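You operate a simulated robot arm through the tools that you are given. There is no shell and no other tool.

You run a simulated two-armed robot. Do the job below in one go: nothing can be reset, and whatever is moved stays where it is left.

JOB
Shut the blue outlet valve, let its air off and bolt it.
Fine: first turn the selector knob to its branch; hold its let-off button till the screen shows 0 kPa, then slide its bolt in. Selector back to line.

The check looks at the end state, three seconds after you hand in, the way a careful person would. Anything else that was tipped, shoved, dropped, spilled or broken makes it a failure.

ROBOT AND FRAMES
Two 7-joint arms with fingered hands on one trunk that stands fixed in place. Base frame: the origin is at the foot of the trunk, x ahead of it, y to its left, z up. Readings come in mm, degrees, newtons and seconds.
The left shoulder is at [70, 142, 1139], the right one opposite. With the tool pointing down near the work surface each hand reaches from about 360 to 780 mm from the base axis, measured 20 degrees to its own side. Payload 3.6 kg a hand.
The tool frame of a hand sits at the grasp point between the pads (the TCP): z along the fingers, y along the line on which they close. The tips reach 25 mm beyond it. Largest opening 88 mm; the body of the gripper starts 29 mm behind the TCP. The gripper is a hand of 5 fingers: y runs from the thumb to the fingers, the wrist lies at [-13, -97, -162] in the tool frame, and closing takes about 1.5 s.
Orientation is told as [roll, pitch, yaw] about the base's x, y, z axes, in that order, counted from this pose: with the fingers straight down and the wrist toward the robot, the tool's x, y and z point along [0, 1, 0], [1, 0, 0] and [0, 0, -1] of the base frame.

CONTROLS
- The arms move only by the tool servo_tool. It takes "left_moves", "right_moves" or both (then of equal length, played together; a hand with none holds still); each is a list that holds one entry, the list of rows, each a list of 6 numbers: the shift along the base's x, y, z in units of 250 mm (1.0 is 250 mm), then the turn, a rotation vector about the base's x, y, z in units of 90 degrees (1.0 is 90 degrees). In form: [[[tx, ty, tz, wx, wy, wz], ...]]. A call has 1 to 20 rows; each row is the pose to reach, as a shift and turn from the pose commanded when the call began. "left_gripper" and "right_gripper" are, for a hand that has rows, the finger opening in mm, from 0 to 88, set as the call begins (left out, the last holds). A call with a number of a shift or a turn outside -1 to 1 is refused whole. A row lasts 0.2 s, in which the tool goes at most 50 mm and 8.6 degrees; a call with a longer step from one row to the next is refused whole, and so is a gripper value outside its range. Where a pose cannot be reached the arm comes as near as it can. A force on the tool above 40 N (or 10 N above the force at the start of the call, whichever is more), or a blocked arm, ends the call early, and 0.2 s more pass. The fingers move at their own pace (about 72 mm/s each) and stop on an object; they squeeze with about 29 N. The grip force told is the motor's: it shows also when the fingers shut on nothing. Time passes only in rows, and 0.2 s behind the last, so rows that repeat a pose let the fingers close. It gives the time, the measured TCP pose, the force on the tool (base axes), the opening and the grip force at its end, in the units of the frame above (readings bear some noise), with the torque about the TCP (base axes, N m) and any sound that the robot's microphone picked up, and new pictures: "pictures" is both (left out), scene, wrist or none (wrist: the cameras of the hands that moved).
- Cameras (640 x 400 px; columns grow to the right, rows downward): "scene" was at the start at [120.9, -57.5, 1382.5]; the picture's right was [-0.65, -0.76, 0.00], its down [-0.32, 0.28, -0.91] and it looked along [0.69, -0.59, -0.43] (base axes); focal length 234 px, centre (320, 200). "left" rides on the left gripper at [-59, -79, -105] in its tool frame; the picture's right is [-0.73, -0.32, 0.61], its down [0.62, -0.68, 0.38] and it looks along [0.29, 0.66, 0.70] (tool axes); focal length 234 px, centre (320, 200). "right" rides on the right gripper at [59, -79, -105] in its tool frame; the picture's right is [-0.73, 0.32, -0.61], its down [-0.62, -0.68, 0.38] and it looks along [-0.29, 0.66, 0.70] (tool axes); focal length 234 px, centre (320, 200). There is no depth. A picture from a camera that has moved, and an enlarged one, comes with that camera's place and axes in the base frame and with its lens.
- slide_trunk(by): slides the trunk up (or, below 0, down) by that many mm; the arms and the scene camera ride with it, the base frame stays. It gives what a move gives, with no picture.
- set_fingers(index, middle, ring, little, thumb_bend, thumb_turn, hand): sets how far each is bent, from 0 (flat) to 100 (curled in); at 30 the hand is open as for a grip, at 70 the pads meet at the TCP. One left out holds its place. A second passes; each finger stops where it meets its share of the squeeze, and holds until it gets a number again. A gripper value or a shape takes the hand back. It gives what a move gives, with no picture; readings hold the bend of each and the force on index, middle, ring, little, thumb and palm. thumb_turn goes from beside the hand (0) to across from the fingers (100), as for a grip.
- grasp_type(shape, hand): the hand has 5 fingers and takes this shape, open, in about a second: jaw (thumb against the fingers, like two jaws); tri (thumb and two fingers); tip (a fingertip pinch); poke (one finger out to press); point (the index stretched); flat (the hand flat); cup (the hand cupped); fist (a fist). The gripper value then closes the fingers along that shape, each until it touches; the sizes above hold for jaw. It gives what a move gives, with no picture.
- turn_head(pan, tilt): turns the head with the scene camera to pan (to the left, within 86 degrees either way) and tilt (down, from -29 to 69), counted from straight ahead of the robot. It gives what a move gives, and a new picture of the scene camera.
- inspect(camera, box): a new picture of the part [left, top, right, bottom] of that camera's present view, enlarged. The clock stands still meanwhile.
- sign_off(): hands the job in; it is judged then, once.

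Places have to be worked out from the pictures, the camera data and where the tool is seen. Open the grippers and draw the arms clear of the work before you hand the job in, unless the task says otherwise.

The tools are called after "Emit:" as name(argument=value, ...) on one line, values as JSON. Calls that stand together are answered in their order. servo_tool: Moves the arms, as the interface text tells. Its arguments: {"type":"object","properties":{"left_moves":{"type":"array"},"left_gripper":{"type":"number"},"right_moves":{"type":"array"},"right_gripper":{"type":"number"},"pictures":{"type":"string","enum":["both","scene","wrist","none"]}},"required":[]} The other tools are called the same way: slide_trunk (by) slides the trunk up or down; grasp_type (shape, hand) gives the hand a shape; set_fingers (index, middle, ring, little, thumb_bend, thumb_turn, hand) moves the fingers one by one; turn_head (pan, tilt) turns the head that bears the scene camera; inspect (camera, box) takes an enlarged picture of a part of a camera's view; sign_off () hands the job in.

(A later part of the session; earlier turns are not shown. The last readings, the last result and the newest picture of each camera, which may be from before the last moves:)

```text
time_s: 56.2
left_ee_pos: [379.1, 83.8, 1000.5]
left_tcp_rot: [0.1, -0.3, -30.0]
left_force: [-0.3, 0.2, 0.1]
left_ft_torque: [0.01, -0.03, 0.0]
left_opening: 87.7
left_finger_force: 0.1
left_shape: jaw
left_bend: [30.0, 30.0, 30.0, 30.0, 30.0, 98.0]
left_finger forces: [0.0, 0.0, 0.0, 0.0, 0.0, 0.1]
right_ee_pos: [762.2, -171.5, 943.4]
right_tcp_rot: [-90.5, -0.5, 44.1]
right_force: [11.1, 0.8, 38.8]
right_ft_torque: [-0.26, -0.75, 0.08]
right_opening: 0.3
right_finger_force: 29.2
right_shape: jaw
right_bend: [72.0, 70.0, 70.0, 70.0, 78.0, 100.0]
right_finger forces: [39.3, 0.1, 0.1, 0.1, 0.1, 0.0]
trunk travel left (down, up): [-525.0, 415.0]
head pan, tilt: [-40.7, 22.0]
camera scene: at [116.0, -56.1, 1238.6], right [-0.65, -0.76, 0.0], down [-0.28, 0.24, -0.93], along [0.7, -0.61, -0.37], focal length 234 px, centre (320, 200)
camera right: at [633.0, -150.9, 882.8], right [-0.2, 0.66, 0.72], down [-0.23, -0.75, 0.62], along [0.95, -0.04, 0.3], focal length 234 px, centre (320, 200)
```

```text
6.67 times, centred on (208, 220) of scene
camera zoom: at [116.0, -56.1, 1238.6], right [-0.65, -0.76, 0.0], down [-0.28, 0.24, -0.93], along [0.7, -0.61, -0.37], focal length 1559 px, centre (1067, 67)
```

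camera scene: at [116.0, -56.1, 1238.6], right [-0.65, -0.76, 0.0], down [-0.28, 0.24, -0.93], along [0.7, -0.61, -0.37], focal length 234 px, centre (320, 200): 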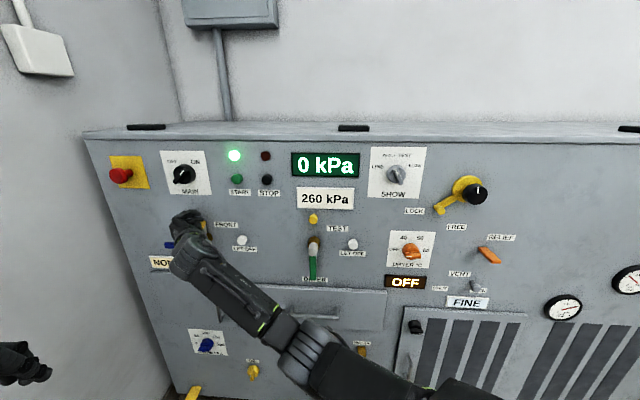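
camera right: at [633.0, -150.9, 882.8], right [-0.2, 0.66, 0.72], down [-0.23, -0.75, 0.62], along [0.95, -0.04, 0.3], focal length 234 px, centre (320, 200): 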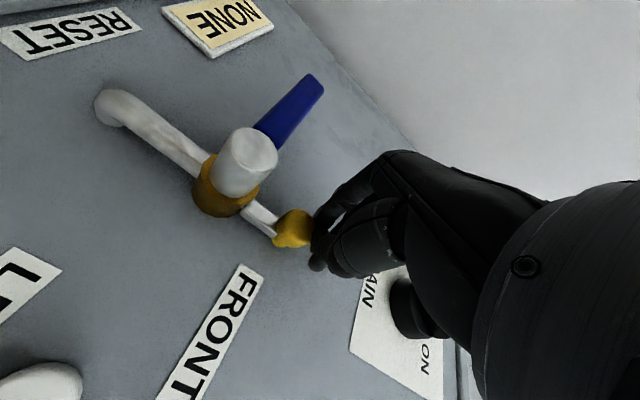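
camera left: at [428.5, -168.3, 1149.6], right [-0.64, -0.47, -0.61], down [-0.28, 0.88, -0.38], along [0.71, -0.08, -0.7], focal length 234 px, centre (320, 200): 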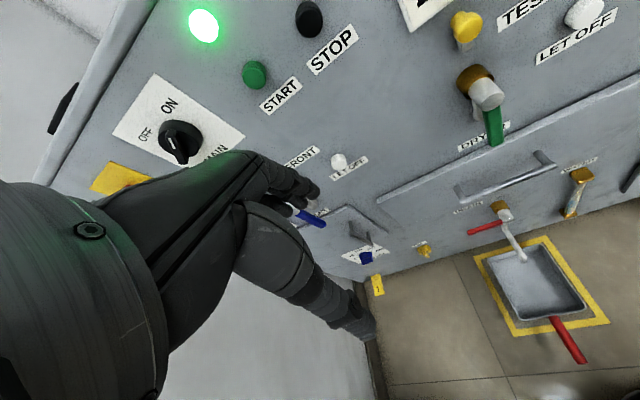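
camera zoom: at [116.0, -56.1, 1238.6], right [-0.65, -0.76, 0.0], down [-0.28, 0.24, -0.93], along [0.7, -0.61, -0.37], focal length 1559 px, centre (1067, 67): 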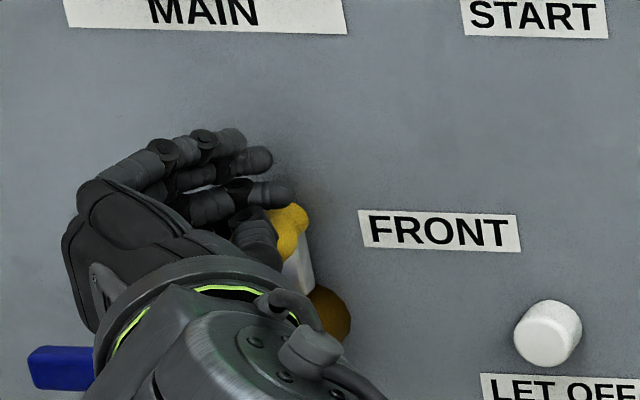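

The bolt stopped with 39 N, with its tongue in the brass body. I relieve the load, lift the fingers slightly, withdraw and check.

Emit:
servo_tool(right_moves=[[[0, 0, 0.03, 0, 0, 0], [0, 0, 0.06, 0, 0, 0], [0, 0, 0.1, 0, 0, 0], [-0.05, 0.05, 0.1, 0, 0, 0], [-0.1, 0.1, 0.1, 0, 0, 0], [-0.15, 0.15, 0.1, 0, 0, 0], [-0.2, 0.2, 0.1, 0, 0, 0], [-0.25, 0.25, 0.1, 0, 0, 0], [-0.35, 0.15, 0.15, 0, 0, 0], [-0.45, 0.05, 0.2, 0, 0, 0], [-0.55, -0.05, 0.25, 0, 0, 0], [-0.55, -0.05, 0.25, 0, 0, 0]]])

Emit:
inspect(camera="scene", box=[160, 190, 256, 250])

Emit:
inspect(camera="right", box=[0, 100, 320, 400])

```text
time_s: 58.8
left_ee_pos: [382.4, 83.4, 999.5]
left_tcp_rot: [-0.1, 0.0, -30.1]
left_force: [-0.5, 0.2, -0.1]
left_ft_torque: [-0.01, 0.05, -0.03]
left_opening: 87.7
left_finger_force: 0.1
left_shape: jaw
left_bend: [30.0, 30.0, 30.0, 30.0, 30.0, 98.0]
left_finger forces: [0.0, 0.0, 0.0, 0.0, 0.1, 0.0]
right_ee_pos: [628.4, -186.1, 998.0]
right_tcp_rot: [-90.0, -0.1, 44.2]
right_force: [-0.2, -0.7, -0.2]
right_ft_torque: [-0.04, -0.02, -0.01]
right_opening: 0.1
right_finger_force: 29.0
right_shape: jaw
right_bend: [72.0, 70.0, 70.0, 70.0, 78.0, 100.0]
right_finger forces: [0.1, 0.1, 0.1, 0.0, 0.1, 0.0]
trunk travel left (down, up): [-525.0, 415.0]
head pan, tilt: [-40.7, 22.0]
camera scene: at [122.0, -57.2, 1237.6], right [-0.65, -0.76, 0.0], down [-0.28, 0.24, -0.93], along [0.7, -0.6, -0.37], focal length 234 px, centre (320, 200)
camera right: at [499.1, -163.9, 938.5], right [-0.19, 0.66, 0.73], down [-0.22, -0.75, 0.62], along [0.96, -0.04, 0.29], focal length 234 px, centre (320, 200)
```

scene: 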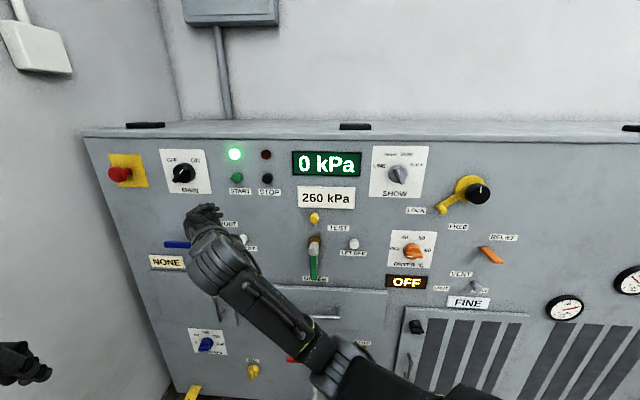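
right: 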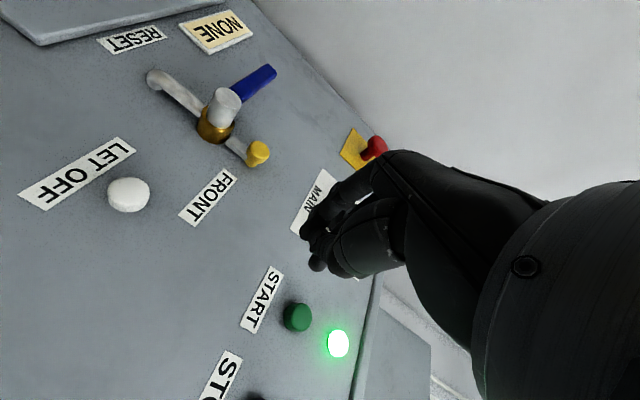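

```text
6.67 times, centred on (208, 220) of scene
camera zoom: at [122.0, -57.2, 1237.6], right [-0.65, -0.76, 0.0], down [-0.28, 0.24, -0.93], along [0.7, -0.6, -0.37], focal length 1559 px, centre (1067, 67)
```

zoom: 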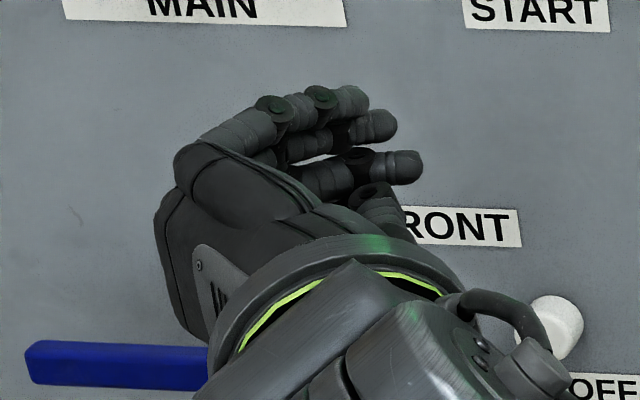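

```text
1.33 times, centred on (160, 250) of right
camera zoom: at [499.1, -163.9, 938.5], right [-0.19, 0.66, 0.73], down [-0.22, -0.75, 0.62], along [0.96, -0.04, 0.29], focal length 312 px, centre (533, 133)
```

zoom: 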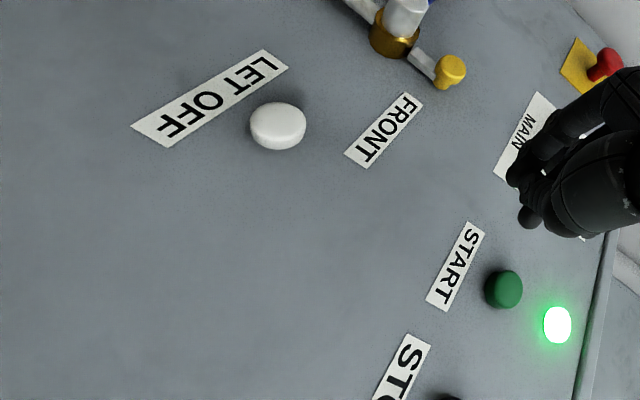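

The hand hides the bolt in the scene view, but the wrist camera sees it. I zoom there.

Emit:
inspect(camera="right", box=[170, 70, 290, 190])

```text
3.33 times, centred on (230, 130) of right
camera zoom: at [499.1, -163.9, 938.5], right [-0.19, 0.66, 0.73], down [-0.22, -0.75, 0.62], along [0.96, -0.04, 0.29], focal length 781 px, centre (620, 433)
```

zoom: 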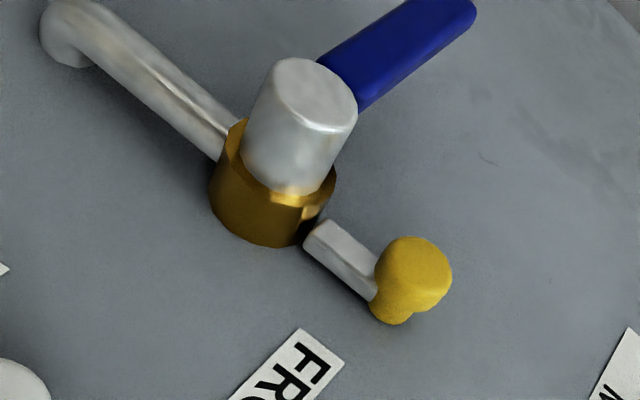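

The bolt's tongue end is at the brass collar but may not be inside. I move the hand aside to the right so that the scene camera can see the collar, bolt and handle clearly.

Emit:
servo_tool(right_moves=[[[-0.12, -0.1, 0, 0, 0, 0], [-0.24, -0.2, 0, 0, 0, 0], [-0.36, -0.3, 0, 0, 0, 0], [-0.48, -0.4, 0, 0, 0, 0], [-0.5, -0.42, 0, 0, 0, 0], [-0.5, -0.42, 0, 0, 0, 0]]])

Emit:
inspect(camera="scene", box=[155, 205, 235, 255])

Emit:
inspect(camera="scene", box=[185, 215, 225, 255])

```text
time_s: 60.2
left_ee_pos: [383.3, 83.1, 998.7]
left_tcp_rot: [0.0, 0.0, -29.9]
left_force: [-0.3, 0.3, 0.4]
left_ft_torque: [0.02, 0.02, 0.01]
left_opening: 87.6
left_finger_force: 0.1
left_shape: jaw
left_bend: [30.0, 30.0, 30.0, 30.0, 30.0, 98.0]
left_finger forces: [0.0, 0.0, 0.1, 0.0, 0.0, 0.0]
right_ee_pos: [504.1, -290.6, 1000.4]
right_tcp_rot: [-90.0, -0.2, 44.1]
right_force: [0.2, -0.2, -0.3]
right_ft_torque: [0.0, 0.01, -0.04]
right_opening: 0.2
right_finger_force: 29.4
right_shape: jaw
right_bend: [72.0, 70.0, 70.0, 70.0, 78.0, 100.0]
right_finger forces: [0.0, 0.0, 0.0, 0.0, 0.1, 0.0]
trunk travel left (down, up): [-525.0, 415.0]
head pan, tilt: [-40.7, 22.0]
camera scene: at [121.4, -58.0, 1237.6], right [-0.65, -0.76, 0.0], down [-0.28, 0.24, -0.93], along [0.7, -0.6, -0.37], focal length 234 px, centre (320, 200)
camera right: at [374.1, -270.0, 939.8], right [-0.19, 0.66, 0.73], down [-0.22, -0.75, 0.62], along [0.96, -0.04, 0.29], focal length 234 px, centre (320, 200)
```

scene: 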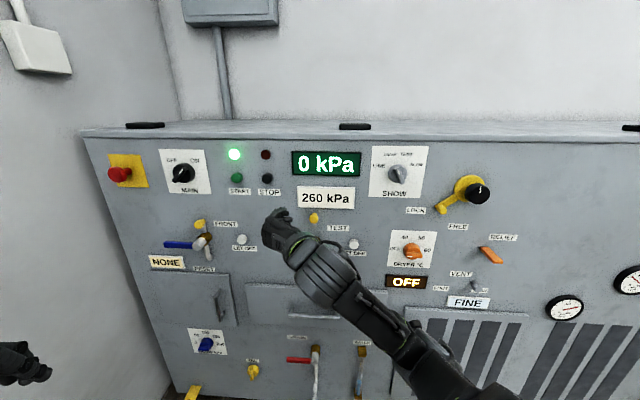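
right: 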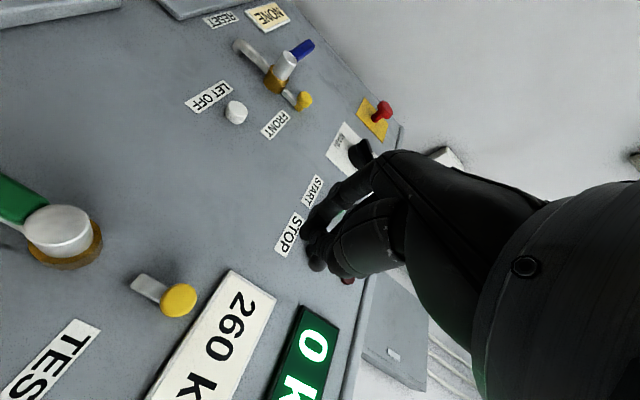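

```text
8.00 times, centred on (195, 230) of scene
camera zoom: at [121.4, -58.0, 1237.6], right [-0.65, -0.76, 0.0], down [-0.28, 0.24, -0.93], along [0.7, -0.6, -0.37], focal length 1871 px, centre (1320, -40)
```

zoom: 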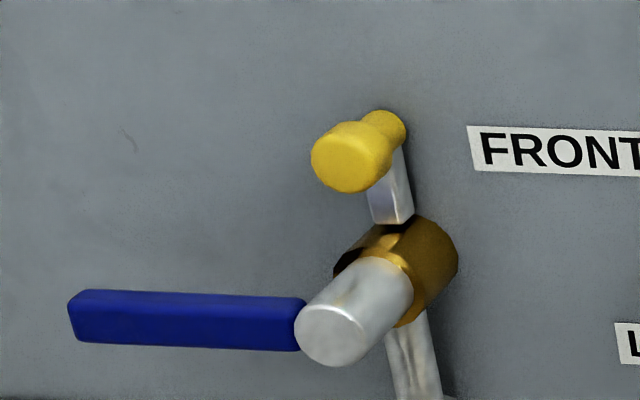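

```text
10.00 times, centred on (205, 235) of scene
camera zoom: at [121.4, -58.0, 1237.6], right [-0.65, -0.76, 0.0], down [-0.28, 0.24, -0.93], along [0.7, -0.6, -0.37], focal length 2339 px, centre (1470, -150)
```

zoom: 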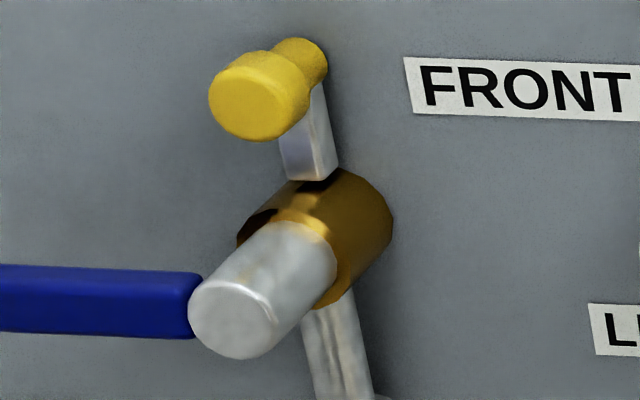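

I can't yet tell whether the bolt tongue sits in the collar or only rests on it. I bring the wrist camera near the valve (hand kept 70 mm off the panel, above the bolt) for a close look.

Emit:
servo_tool(right_moves=[[[0.116, 0.085, 0.008, 0, 0, 0], [0.232, 0.17, 0.016, 0, 0, 0], [0.348, 0.256, 0.025, 0, 0, 0], [0.464, 0.341, 0.033, 0, 0, 0], [0.58, 0.426, 0.041, 0, 0, 0], [0.696, 0.512, 0.05, 0, 0, 0], [0.812, 0.597, 0.058, 0, 0, 0], [0.812, 0.597, 0.058, 0, 0, 0]]], pictures="wrist")

Emit:
inspect(camera="right", box=[90, 90, 250, 250])

Emit:
inspect(camera="right", box=[120, 130, 200, 210])

```text
time_s: 62.0
left_ee_pos: [383.2, 82.0, 998.8]
left_tcp_rot: [0.0, 0.0, -30.1]
left_force: [0.4, 0.3, 1.0]
left_ft_torque: [-0.01, 0.01, -0.04]
left_opening: 87.7
left_finger_force: 0.1
left_shape: jaw
left_bend: [30.0, 30.0, 30.0, 30.0, 30.0, 98.0]
left_finger forces: [0.1, 0.1, 0.0, 0.0, 0.0, 0.0]
right_ee_pos: [705.6, -142.0, 1014.4]
right_tcp_rot: [-90.0, -0.2, 44.1]
right_force: [-1.2, -0.3, -0.3]
right_ft_torque: [0.02, -0.01, 0.0]
right_opening: 0.1
right_finger_force: 29.1
right_shape: jaw
right_bend: [72.0, 70.0, 70.0, 70.0, 78.0, 100.0]
right_finger forces: [0.0, 0.0, 0.0, 0.0, 0.1, 0.1]
trunk travel left (down, up): [-525.0, 415.0]
head pan, tilt: [-40.7, 22.0]
camera right: at [577.1, -120.7, 954.0], right [-0.19, 0.66, 0.73], down [-0.22, -0.75, 0.62], along [0.96, -0.04, 0.29], focal length 234 px, centre (320, 200)
```

right: 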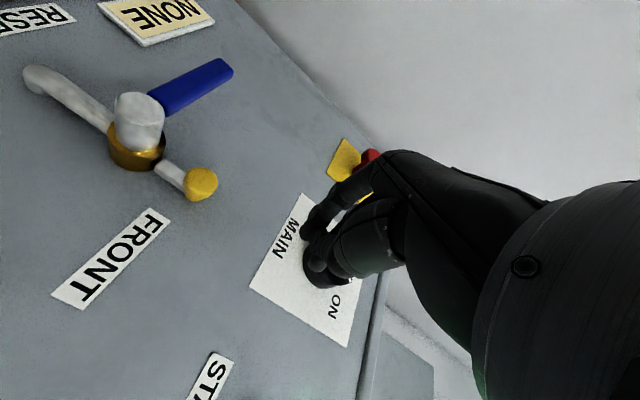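

```text
2.50 times, centred on (170, 170) of right
camera zoom: at [577.1, -120.7, 954.0], right [-0.19, 0.66, 0.73], down [-0.22, -0.75, 0.62], along [0.96, -0.04, 0.29], focal length 585 px, centre (695, 275)
```

zoom: 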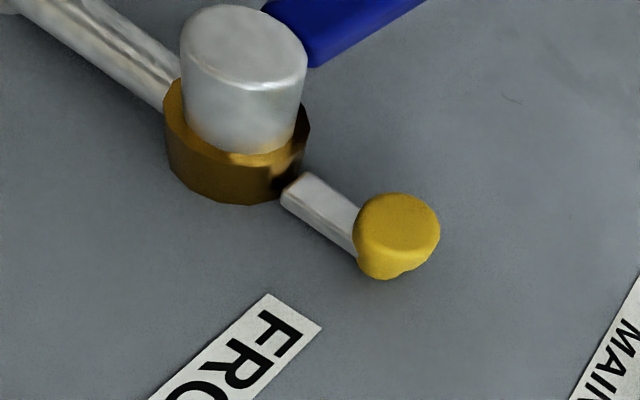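

```text
5.00 times, centred on (160, 170) of right
camera zoom: at [577.1, -120.7, 954.0], right [-0.19, 0.66, 0.73], down [-0.22, -0.75, 0.62], along [0.96, -0.04, 0.29], focal length 1171 px, centre (1120, 350)
```

zoom: 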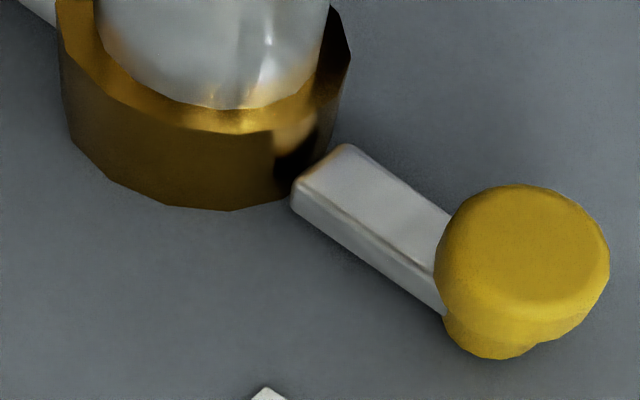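

The bolt is down at its hard stop against the collar (knob moved from z≈961 to ≈930, no spring-back), the handle is horizontal and the screen reads 0 kPa. Now I return to the selector: leg one back toward the middle, opening the hand.

Emit:
servo_tool(right_moves=[[[-0.1128, -0.0938, -0.008, 0.0295, -0.0295, 0], [-0.2255, -0.1875, -0.016, 0.0589, -0.0589, 0], [-0.3383, -0.2813, -0.024, 0.0884, -0.0884, 0], [-0.451, -0.375, -0.032, 0.1178, -0.1178, 0], [-0.5638, -0.4688, -0.04, 0.1473, -0.1473, 0], [-0.6765, -0.5625, -0.048, 0.1768, -0.1768, 0], [-0.7893, -0.6563, -0.056, 0.2062, -0.2062, 0], [-0.902, -0.75, -0.064, 0.2357, -0.2357, 0], [-0.902, -0.75, -0.064, 0.2357, -0.2357, 0]]], right_gripper=88, pictures="scene")

Emit:
inspect(camera="scene", box=[140, 190, 268, 270])

```text
time_s: 64.0
left_ee_pos: [384.4, 83.4, 999.5]
left_tcp_rot: [0.0, 0.0, -30.0]
left_force: [-0.2, 0.5, -0.3]
left_ft_torque: [0.0, 0.0, -0.03]
left_opening: 87.8
left_finger_force: 0.1
left_shape: jaw
left_bend: [30.0, 30.0, 30.0, 30.0, 30.0, 98.0]
left_finger forces: [0.0, 0.0, 0.1, 0.0, 0.0, 0.0]
right_ee_pos: [480.8, -327.7, 997.7]
right_tcp_rot: [-89.5, -30.2, 44.0]
right_force: [1.1, 0.1, 0.8]
right_ft_torque: [0.01, 0.06, 0.02]
right_opening: 87.7
right_finger_force: 0.1
right_shape: jaw
right_bend: [30.0, 30.0, 30.0, 30.0, 30.0, 98.0]
right_finger forces: [0.0, 0.0, 0.0, 0.1, 0.0, 0.0]
trunk travel left (down, up): [-525.0, 415.0]
head pan, tilt: [-40.7, 22.0]
camera scene: at [122.1, -57.5, 1237.6], right [-0.65, -0.76, 0.0], down [-0.28, 0.24, -0.93], along [0.7, -0.6, -0.37], focal length 234 px, centre (320, 200)
```

scene: 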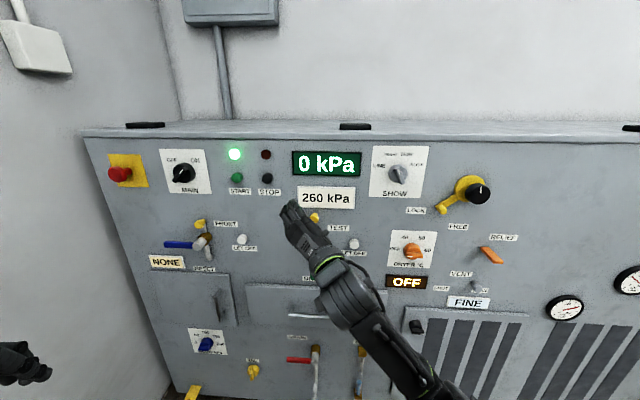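

```text
5.00 times, centred on (204, 230) of scene
camera zoom: at [122.1, -57.5, 1237.6], right [-0.65, -0.76, 0.0], down [-0.28, 0.24, -0.93], along [0.7, -0.6, -0.37], focal length 1170 px, centre (900, 50)
```

zoom: 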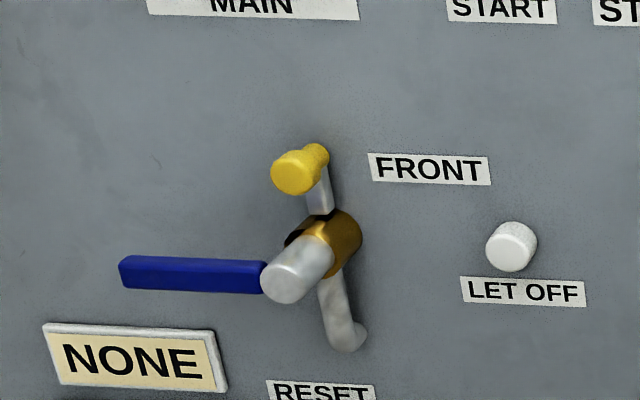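

All blue-valve parts hold their state. Leg two: to 100 mm in front of the selector with roll about +10°.

Emit:
servo_tool(right_moves=[[[-0.0509, -0.0669, 0.0353, 0.055, -0.055, 0], [-0.1018, -0.1338, 0.0706, 0.11, -0.11, 0], [-0.1527, -0.2007, 0.1059, 0.165, -0.165, 0], [-0.2036, -0.2676, 0.1412, 0.22, -0.22, 0], [-0.2545, -0.3345, 0.1765, 0.275, -0.275, 0], [-0.3054, -0.4014, 0.2118, 0.33, -0.33, 0], [-0.3563, -0.4683, 0.2471, 0.385, -0.385, 0], [-0.4072, -0.5352, 0.2824, 0.44, -0.44, 0], [-0.4581, -0.6021, 0.3177, 0.495, -0.495, 0], [-0.509, -0.669, 0.353, 0.55, -0.55, 0], [-0.509, -0.669, 0.353, 0.55, -0.55, 0]]])

Emit:
inspect(camera="right", box=[160, 140, 380, 360])

```text
time_s: 66.4
left_ee_pos: [383.1, 83.2, 1000.0]
left_tcp_rot: [0.0, 0.0, -30.0]
left_force: [-0.6, 0.1, -0.7]
left_ft_torque: [-0.01, -0.01, 0.01]
left_opening: 87.9
left_finger_force: 0.0
left_shape: jaw
left_bend: [30.0, 30.0, 30.0, 30.0, 30.0, 98.0]
left_finger forces: [0.0, 0.1, 0.0, 0.0, 0.1, 0.1]
right_ee_pos: [355.0, -498.1, 1086.4]
right_tcp_rot: [85.2, -79.7, -129.9]
right_force: [0.0, 0.0, 0.0]
right_ft_torque: [0.01, 0.01, 0.02]
right_opening: 87.9
right_finger_force: 0.0
right_shape: jaw
right_bend: [30.0, 30.0, 30.0, 30.0, 30.0, 98.0]
right_finger forces: [0.1, 0.0, 0.0, 0.0, 0.0, 0.0]
right hand out of reach, approached as far as the arm can: row 2, 3, 4, 5, 6, 7, 8, 9
trunk travel left (down, up): [-525.0, 415.0]
head pan, tilt: [-40.7, 22.0]
camera scene: at [121.4, -57.9, 1237.6], right [-0.65, -0.76, 0.0], down [-0.28, 0.24, -0.93], along [0.7, -0.6, -0.37], focal length 234 px, centre (320, 200)
camera right: at [330.9, -371.1, 1019.9], right [-0.97, -0.12, 0.2], down [-0.08, -0.61, -0.79], along [0.22, -0.78, 0.58], focal length 234 px, centre (320, 200)
```

scene: 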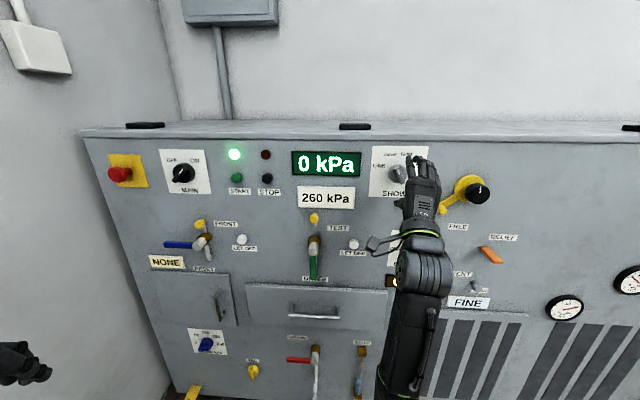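
right: 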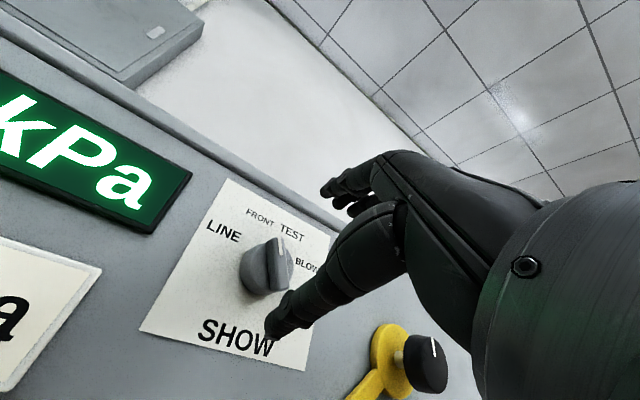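

```text
1.82 times, centred on (270, 250) of right
camera zoom: at [330.9, -371.1, 1019.9], right [-0.97, -0.12, 0.2], down [-0.08, -0.61, -0.79], along [0.22, -0.78, 0.58], focal length 426 px, centre (411, 109)
```

zoom: 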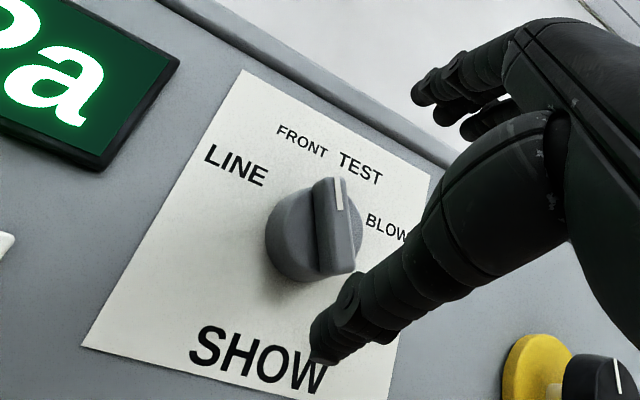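

Aligned with the selector (u≈101, z≈1086, roll +10°). I advance 63 mm with the jaw open.

Emit:
servo_tool(right_moves=[[[0.0355, -0.0355, 0, 0, 0, 0], [0.071, -0.071, -0.001, 0, 0, 0], [0.1065, -0.1065, -0.001, 0, 0, 0], [0.142, -0.142, -0.002, 0, 0, 0], [0.177, -0.177, -0.002, 0, 0, 0], [0.177, -0.177, -0.002, 0, 0, 0]]])

Emit:
inspect(camera="right", box=[180, 160, 400, 380])

```text
time_s: 67.8
left_ee_pos: [384.0, 83.4, 999.7]
left_tcp_rot: [0.0, 0.0, -29.9]
left_force: [0.0, 0.2, -0.3]
left_ft_torque: [-0.01, 0.03, 0.0]
left_opening: 87.7
left_finger_force: 0.0
left_shape: jaw
left_bend: [30.0, 30.0, 30.0, 30.0, 30.0, 98.0]
left_finger forces: [0.0, 0.0, 0.0, 0.0, 0.1, 0.0]
right_ee_pos: [398.9, -541.4, 1084.7]
right_tcp_rot: [85.3, -79.8, -130.2]
right_force: [-0.7, 0.3, 0.5]
right_ft_torque: [0.02, 0.02, 0.0]
right_opening: 87.8
right_finger_force: 0.0
right_shape: jaw
right_bend: [30.0, 30.0, 30.0, 30.0, 30.0, 98.0]
right_finger forces: [0.1, 0.1, 0.1, 0.0, 0.0, 0.0]
trunk travel left (down, up): [-525.0, 415.0]
head pan, tilt: [-40.7, 22.0]
camera scene: at [121.4, -57.7, 1237.6], right [-0.65, -0.76, 0.0], down [-0.28, 0.24, -0.93], along [0.7, -0.6, -0.37], focal length 234 px, centre (320, 200)
camera right: at [374.1, -415.4, 1018.5], right [-0.97, -0.12, 0.2], down [-0.08, -0.61, -0.79], along [0.22, -0.78, 0.59], focal length 234 px, centre (320, 200)
```

scene: 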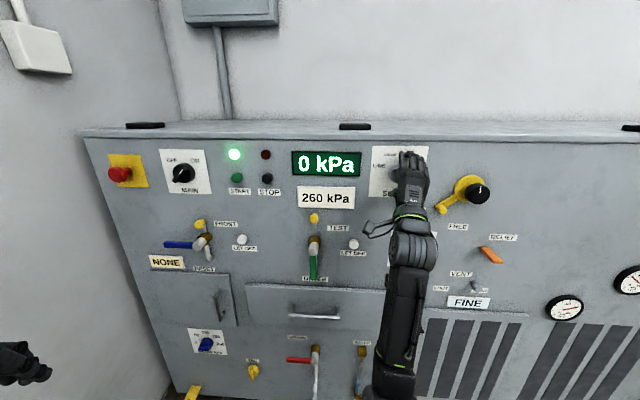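
right: 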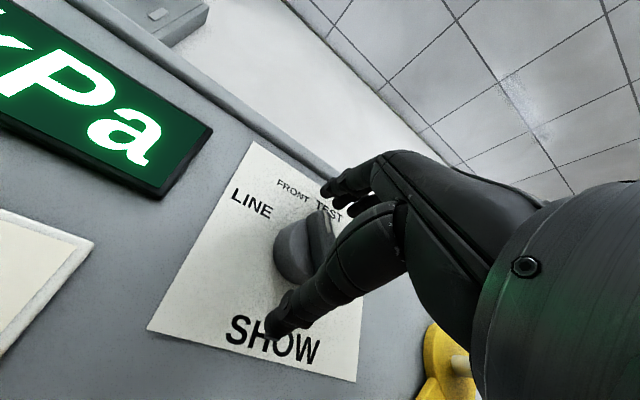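

```text
1.82 times, centred on (290, 270) of right
camera zoom: at [374.1, -415.4, 1018.5], right [-0.97, -0.12, 0.2], down [-0.08, -0.61, -0.79], along [0.22, -0.78, 0.59], focal length 426 px, centre (374, 73)
```

zoom: 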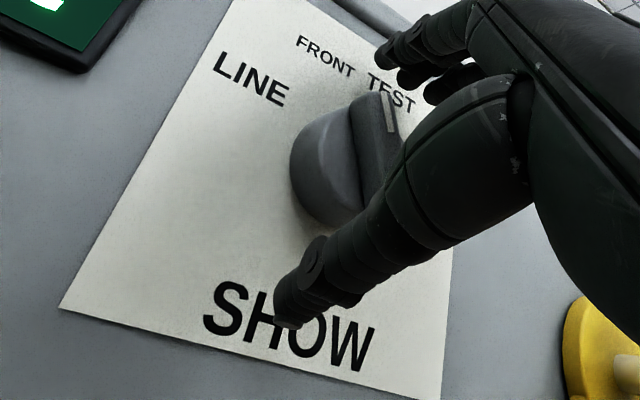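

The knob sits between thumb and fingers as before. I close onto its body.

Emit:
servo_tool(right_moves=[[[0, 0, 0, 0, 0, 0], [0, 0, 0, 0, 0, 0], [0, 0, 0, 0, 0, 0], [0, 0, 0, 0, 0, 0], [0, 0, 0, 0, 0, 0], [0, 0, 0, 0, 0, 0], [0, 0, 0, 0, 0, 0]]], right_gripper=28, pictures="none")

Emit:
inspect(camera="right", box=[180, 160, 400, 380])

```text
time_s: 69.4
left_ee_pos: [383.6, 82.9, 998.7]
left_tcp_rot: [0.0, 0.0, -30.0]
left_force: [0.4, -0.4, -0.8]
left_ft_torque: [-0.02, -0.01, 0.0]
left_opening: 88.0
left_finger_force: 0.1
left_shape: jaw
left_bend: [30.0, 30.0, 30.0, 30.0, 30.0, 98.0]
left_finger forces: [0.0, 0.0, 0.0, 0.1, 0.0, 0.1]
right_ee_pos: [399.2, -542.2, 1085.5]
right_tcp_rot: [84.9, -79.8, -129.8]
right_force: [0.7, 2.1, -4.0]
right_ft_torque: [0.16, 0.09, 0.01]
right_opening: 33.1
right_finger_force: 29.0
right_shape: jaw
right_bend: [74.0, 49.0, 54.0, 50.0, 74.0, 100.0]
right_finger forces: [13.2, 8.4, 0.2, 0.0, 26.8, 0.0]
trunk travel left (down, up): [-525.0, 415.0]
head pan, tilt: [-40.7, 22.0]
```

```text
1.82 times, centred on (290, 270) of right
camera zoom: at [374.6, -415.4, 1018.1], right [-0.97, -0.12, 0.2], down [-0.09, -0.61, -0.79], along [0.22, -0.78, 0.58], focal length 426 px, centre (374, 73)
```

zoom: 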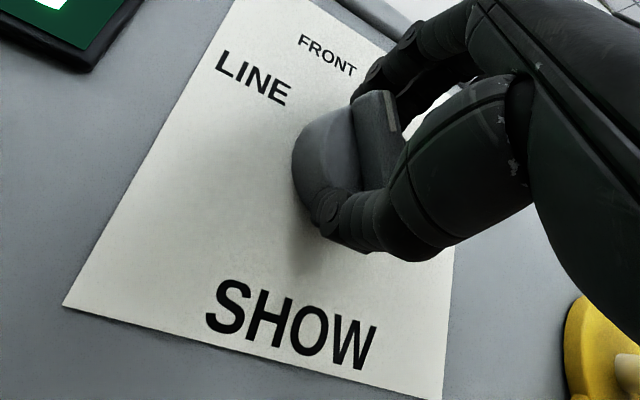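

The grip is firm (27 N thumb, 22 N fingers). I rotate 46° counter-clockwise back to LINE.

Emit:
servo_tool(right_moves=[[[0, 0, 0, -0.0516, 0.0516, 0], [0, 0, 0, -0.1033, 0.1033, 0], [0, 0, 0, -0.1549, 0.1549, 0], [0, 0, 0, -0.2065, 0.2065, 0], [0, 0, 0, -0.2581, 0.2581, 0], [0, 0, 0, -0.3098, 0.3098, 0], [0, 0, 0, -0.3614, 0.3614, 0], [0, 0, 0, -0.3614, 0.3614, 0]]])

Emit:
inspect(camera="right", box=[180, 160, 400, 380])

Emit:
inspect(camera="scene", box=[280, 130, 456, 240])

```text
time_s: 71.2
left_ee_pos: [383.0, 81.0, 998.9]
left_tcp_rot: [0.1, 0.1, -30.0]
left_force: [0.4, 1.2, 0.2]
left_ft_torque: [0.0, 0.01, -0.02]
left_opening: 87.7
left_finger_force: 0.2
left_shape: jaw
left_bend: [30.0, 30.0, 30.0, 30.0, 30.0, 98.0]
left_finger forces: [0.0, 0.0, 0.0, 0.0, 0.0, 0.0]
right_ee_pos: [396.9, -544.8, 1084.5]
right_tcp_rot: [-88.6, -54.1, 43.4]
right_force: [-1.6, -2.9, -8.3]
right_ft_torque: [0.22, 0.14, -0.16]
right_opening: 32.6
right_finger_force: 28.6
right_shape: jaw
right_bend: [74.0, 50.0, 54.0, 50.0, 74.0, 98.0]
right_finger forces: [13.3, 7.3, 0.0, 0.0, 29.0, 0.1]
trunk travel left (down, up): [-525.0, 415.0]
head pan, tilt: [-40.7, 22.0]
camera scene: at [121.8, -60.0, 1237.4], right [-0.65, -0.76, 0.0], down [-0.28, 0.25, -0.93], along [0.7, -0.6, -0.38], focal length 234 px, centre (320, 200)
camera right: at [324.3, -465.2, 986.2], right [-0.7, 0.15, 0.7], down [-0.38, -0.91, -0.19], along [0.6, -0.4, 0.69], focal length 234 px, centre (320, 200)
```

scene: 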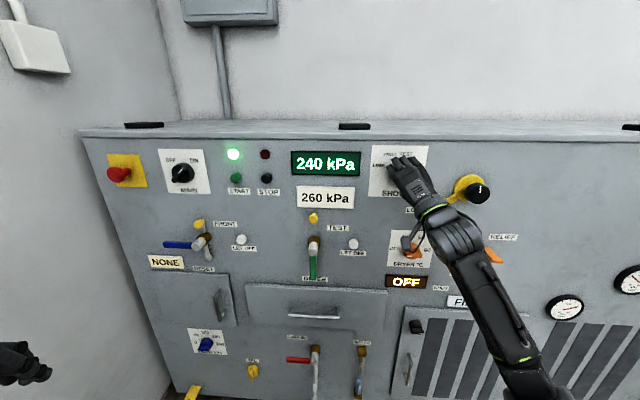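
right: 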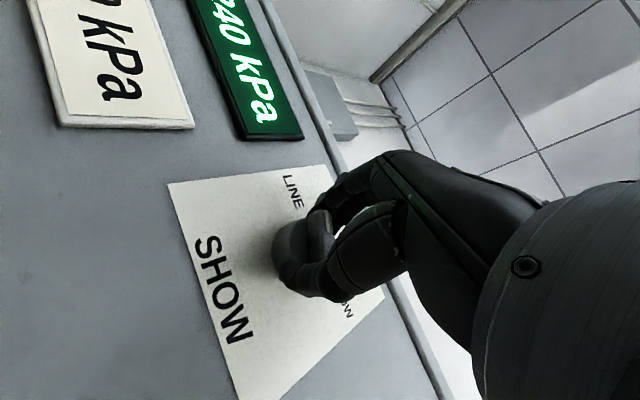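

```text
1.82 times, centred on (290, 270) of right
camera zoom: at [324.3, -465.2, 986.2], right [-0.7, 0.15, 0.7], down [-0.38, -0.91, -0.19], along [0.6, -0.4, 0.69], focal length 426 px, centre (374, 73)
```

zoom: 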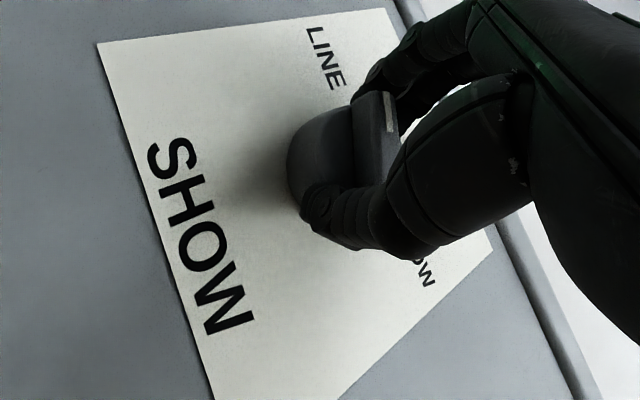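

```text
3.64 times, centred on (368, 185) of scene
camera zoom: at [121.8, -60.0, 1237.4], right [-0.65, -0.76, 0.0], down [-0.28, 0.25, -0.93], along [0.7, -0.6, -0.38], focal length 851 px, centre (146, 254)
```

zoom: 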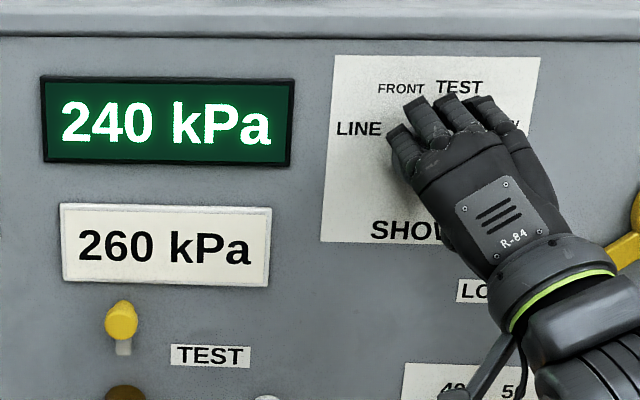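

The screen shows the line's 240 kPa again. I open the hand, retreat and check the pointer.

Emit:
servo_tool(right_moves=[[[0, 0, 0, 0, 0, 0], [0, 0, 0, 0, 0, 0], [0, 0, 0, 0, 0, 0], [0, 0, 0, 0, 0, 0], [0, 0, 0, 0, 0, 0], [-0.06, 0.06, 0, 0, 0, 0], [-0.12, 0.12, 0, 0, 0, 0], [-0.18, 0.18, 0, 0, 0, 0], [-0.23, 0.23, -0.02, 0, 0, 0], [-0.23, 0.23, -0.02, 0, 0, 0]]], right_gripper=88)

Emit:
inspect(camera="right", box=[160, 140, 380, 360])

Emit:
inspect(camera="scene", box=[360, 140, 440, 190])

```text
time_s: 73.4
left_ee_pos: [383.7, 83.0, 999.0]
left_tcp_rot: [0.0, -0.1, -30.0]
left_force: [0.6, 0.3, -1.3]
left_ft_torque: [0.01, 0.0, -0.02]
left_opening: 87.7
left_finger_force: 0.1
left_shape: jaw
left_bend: [30.0, 30.0, 30.0, 30.0, 30.0, 98.0]
left_finger forces: [0.0, 0.1, 0.1, 0.0, 0.0, 0.0]
right_ee_pos: [343.2, -492.5, 1080.2]
right_tcp_rot: [-88.9, -54.2, 43.7]
right_force: [-0.2, 0.4, -0.3]
right_ft_torque: [-0.02, -0.02, -0.02]
right_opening: 87.8
right_finger_force: 0.1
right_shape: jaw
right_bend: [30.0, 30.0, 30.0, 30.0, 30.0, 98.0]
right_finger forces: [0.0, 0.1, 0.0, 0.0, 0.0, 0.0]
right hand out of reach, approached as far as the arm can: row 9, 10
trunk travel left (down, up): [-525.0, 415.0]
head pan, tilt: [-40.7, 22.0]
camera scene: at [121.5, -57.8, 1237.6], right [-0.65, -0.76, 0.0], down [-0.28, 0.24, -0.93], along [0.7, -0.6, -0.37], focal length 234 px, centre (320, 200)
camera right: at [269.8, -414.9, 981.9], right [-0.7, 0.15, 0.69], down [-0.38, -0.91, -0.19], along [0.6, -0.4, 0.69], focal length 234 px, centre (320, 200)
```

scene: 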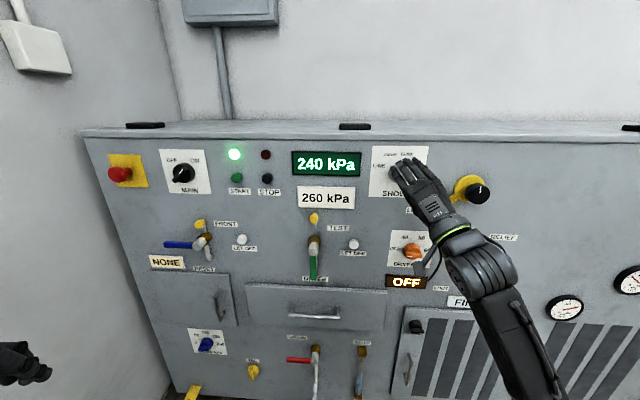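
right: 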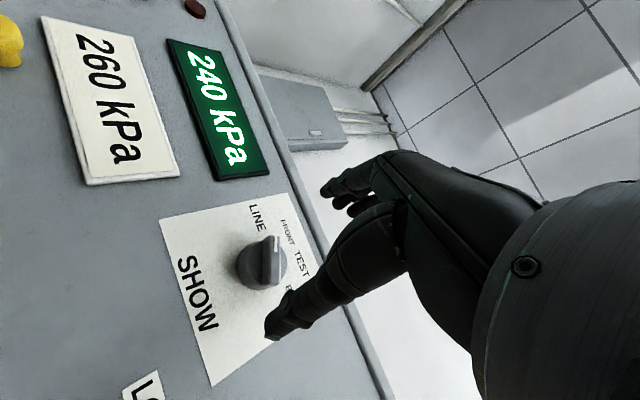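

```text
1.82 times, centred on (270, 250) of right
camera zoom: at [269.8, -414.9, 981.9], right [-0.7, 0.15, 0.69], down [-0.38, -0.91, -0.19], along [0.6, -0.4, 0.69], focal length 426 px, centre (411, 109)
```

zoom: 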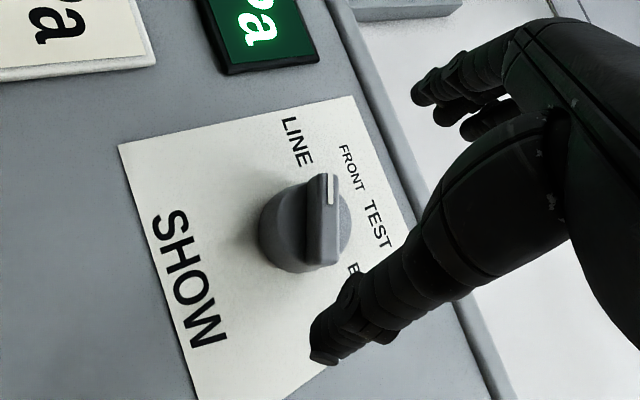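

```text
8.00 times, centred on (400, 165) of scene
camera zoom: at [121.5, -57.8, 1237.6], right [-0.65, -0.76, 0.0], down [-0.28, 0.24, -0.93], along [0.7, -0.6, -0.37], focal length 1871 px, centre (-320, 480)
```

zoom: 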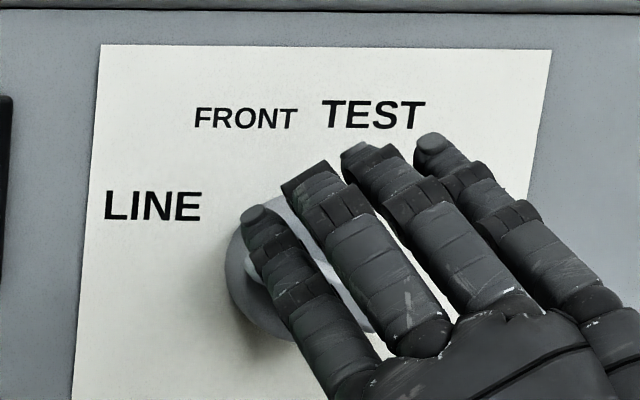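

The pointer seems at LINE but the hand hides it. I roll the hand back upright and then retrace the first move, away from the panel to the starting region.

Emit:
servo_tool(right_moves=[[[0.008, -0.002, 0.004, 0.0566, -0.0566, 0], [0.017, -0.004, 0.008, 0.1131, -0.1131, 0], [0.025, -0.006, 0.012, 0.1697, -0.1697, 0], [0.033, -0.008, 0.016, 0.2262, -0.2262, 0], [0.042, -0.01, 0.02, 0.2828, -0.2828, 0], [0.042, -0.01, 0.02, 0.2828, -0.2828, 0]]], pictures="none")

Emit:
servo_tool(right_moves=[[[-0.0189, 0.0354, 0.0277, 0.0301, 0.0726, 0.0301], [-0.0378, 0.0708, 0.0554, 0.0602, 0.1452, 0.0602], [-0.0568, 0.1062, 0.0831, 0.0902, 0.2178, 0.0902], [-0.0757, 0.1415, 0.1108, 0.1203, 0.2905, 0.1203], [-0.0946, 0.1769, 0.1385, 0.1504, 0.3631, 0.1504], [-0.1135, 0.2123, 0.1662, 0.1805, 0.4357, 0.1805], [-0.1325, 0.2477, 0.1938, 0.2105, 0.5083, 0.2105], [-0.1514, 0.2831, 0.2215, 0.2406, 0.5809, 0.2406], [-0.1703, 0.3185, 0.2492, 0.2707, 0.6535, 0.2707], [-0.1892, 0.3538, 0.2769, 0.3008, 0.7262, 0.3008], [-0.2082, 0.3892, 0.3046, 0.3308, 0.7988, 0.3308], [-0.2271, 0.4246, 0.3323, 0.3609, 0.8714, 0.3609], [-0.246, 0.46, 0.36, 0.391, 0.944, 0.391], [-0.246, 0.46, 0.36, 0.391, 0.944, 0.391]]])

```text
time_s: 74.8
left_ee_pos: [383.1, 82.2, 1000.0]
left_tcp_rot: [0.0, -0.1, -30.0]
left_force: [-0.3, 0.3, 0.2]
left_ft_torque: [-0.02, 0.0, 0.0]
left_opening: 87.8
left_finger_force: 0.0
left_shape: jaw
left_bend: [30.0, 30.0, 30.0, 30.0, 30.0, 98.0]
left_finger forces: [0.0, 0.1, 0.0, 0.1, 0.0, 0.0]
right_ee_pos: [354.8, -496.9, 1085.0]
right_tcp_rot: [14.6, -89.1, -59.6]
right_force: [-1.1, 0.6, 0.6]
right_ft_torque: [0.02, 0.01, 0.01]
right_opening: 87.6
right_finger_force: 0.0
right_shape: jaw
right_bend: [30.0, 30.0, 30.0, 30.0, 30.0, 98.0]
right_finger forces: [0.1, 0.0, 0.0, 0.1, 0.1, 0.1]
right hand out of reach, approached as far as the arm can: row 3, 4
trunk travel left (down, up): [-525.0, 415.0]
head pan, tilt: [-40.7, 22.0]
```

```text
time_s: 77.8
left_ee_pos: [383.4, 82.5, 998.8]
left_tcp_rot: [0.0, 0.0, -30.0]
left_force: [-0.1, 0.0, 0.2]
left_ft_torque: [0.03, -0.01, 0.0]
left_opening: 87.8
left_finger_force: 0.1
left_shape: jaw
left_bend: [30.0, 30.0, 30.0, 30.0, 30.0, 98.0]
left_finger forces: [0.1, 0.0, 0.0, 0.1, 0.0, 0.0]
right_ee_pos: [355.3, -415.2, 975.5]
right_tcp_rot: [-0.1, -6.7, -0.3]
right_force: [-0.2, 0.2, 0.5]
right_ft_torque: [0.01, 0.01, -0.01]
right_opening: 87.6
right_finger_force: 0.1
right_shape: jaw
right_bend: [30.0, 30.0, 30.0, 30.0, 30.0, 98.0]
right_finger forces: [0.0, 0.0, 0.1, 0.1, 0.1, 0.0]
right hand out of reach, approached as far as the arm can: row 1, 2, 3, 4, 5, 7, 8, 9, 10, 11, 12, 13, 14
trunk travel left (down, up): [-525.0, 415.0]
head pan, tilt: [-40.7, 22.0]
camera scene: at [121.8, -57.8, 1237.6], right [-0.65, -0.76, 0.0], down [-0.28, 0.24, -0.93], along [0.7, -0.6, -0.37], focal length 234 px, centre (320, 200)
camera right: at [265.4, -354.5, 1069.4], right [0.25, -0.73, 0.64], down [-0.64, -0.62, -0.46], along [0.73, -0.29, -0.62], focal length 234 px, centre (320, 200)
```

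scene: 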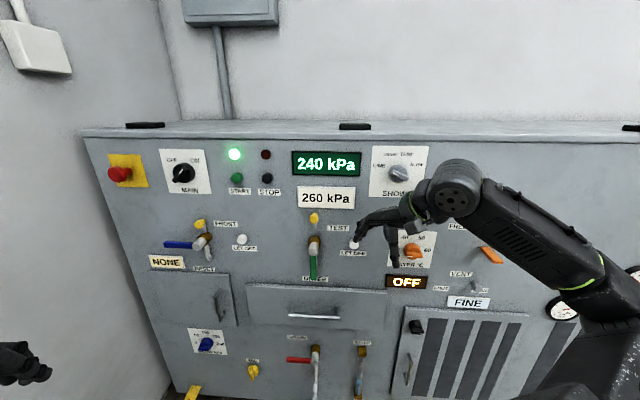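
right: 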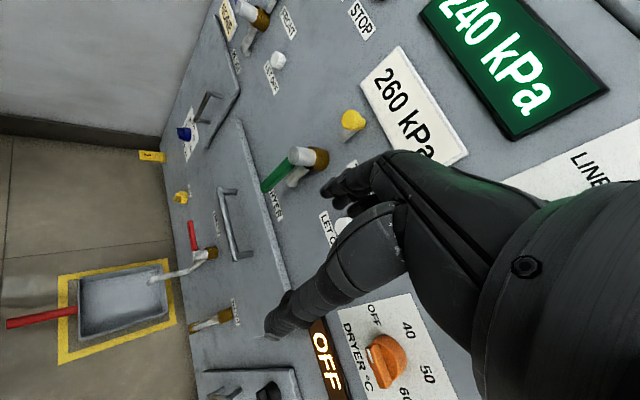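

The hand is clear (about 150 mm off the panel). Now I check the selector, the blue valve and neighbours.

Emit:
inspect(camera="scene", box=[360, 140, 440, 190])

Emit:
inspect(camera="scene", box=[155, 205, 255, 265])

Emit:
inspect(camera="scene", box=[80, 130, 300, 260])

```text
8.00 times, centred on (400, 165) of scene
camera zoom: at [121.8, -57.8, 1237.6], right [-0.65, -0.76, 0.0], down [-0.28, 0.24, -0.93], along [0.7, -0.6, -0.37], focal length 1871 px, centre (-320, 480)
```

zoom: 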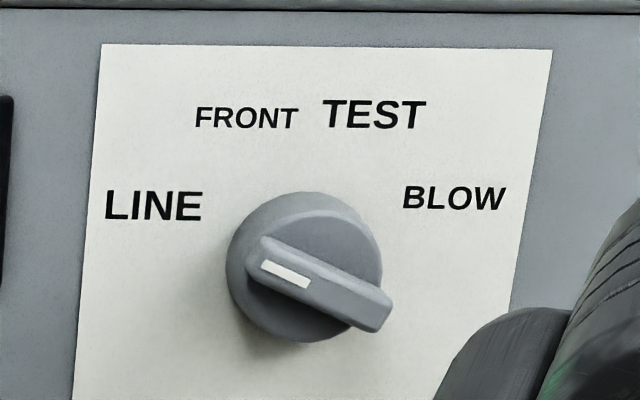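

```text
6.40 times, centred on (205, 235) of scene
camera zoom: at [121.8, -57.8, 1237.6], right [-0.65, -0.76, 0.0], down [-0.28, 0.24, -0.93], along [0.7, -0.6, -0.37], focal length 1497 px, centre (1056, -24)
```

zoom: 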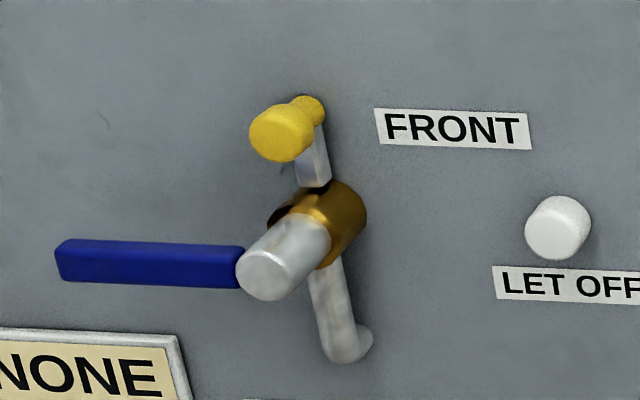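

```text
2.91 times, centred on (190, 195) of scene
camera zoom: at [121.8, -57.8, 1237.6], right [-0.65, -0.76, 0.0], down [-0.28, 0.24, -0.93], along [0.7, -0.6, -0.37], focal length 680 px, centre (698, 214)
```

zoom: 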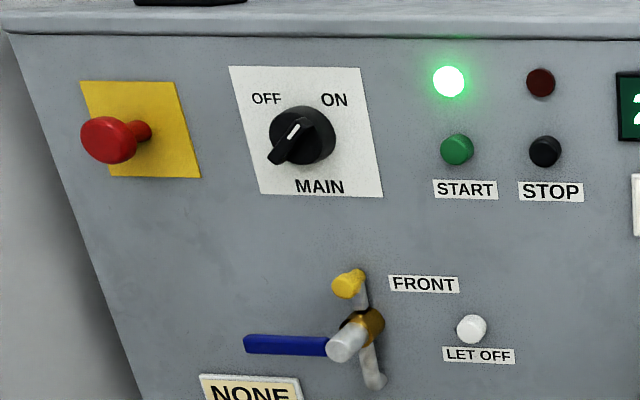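

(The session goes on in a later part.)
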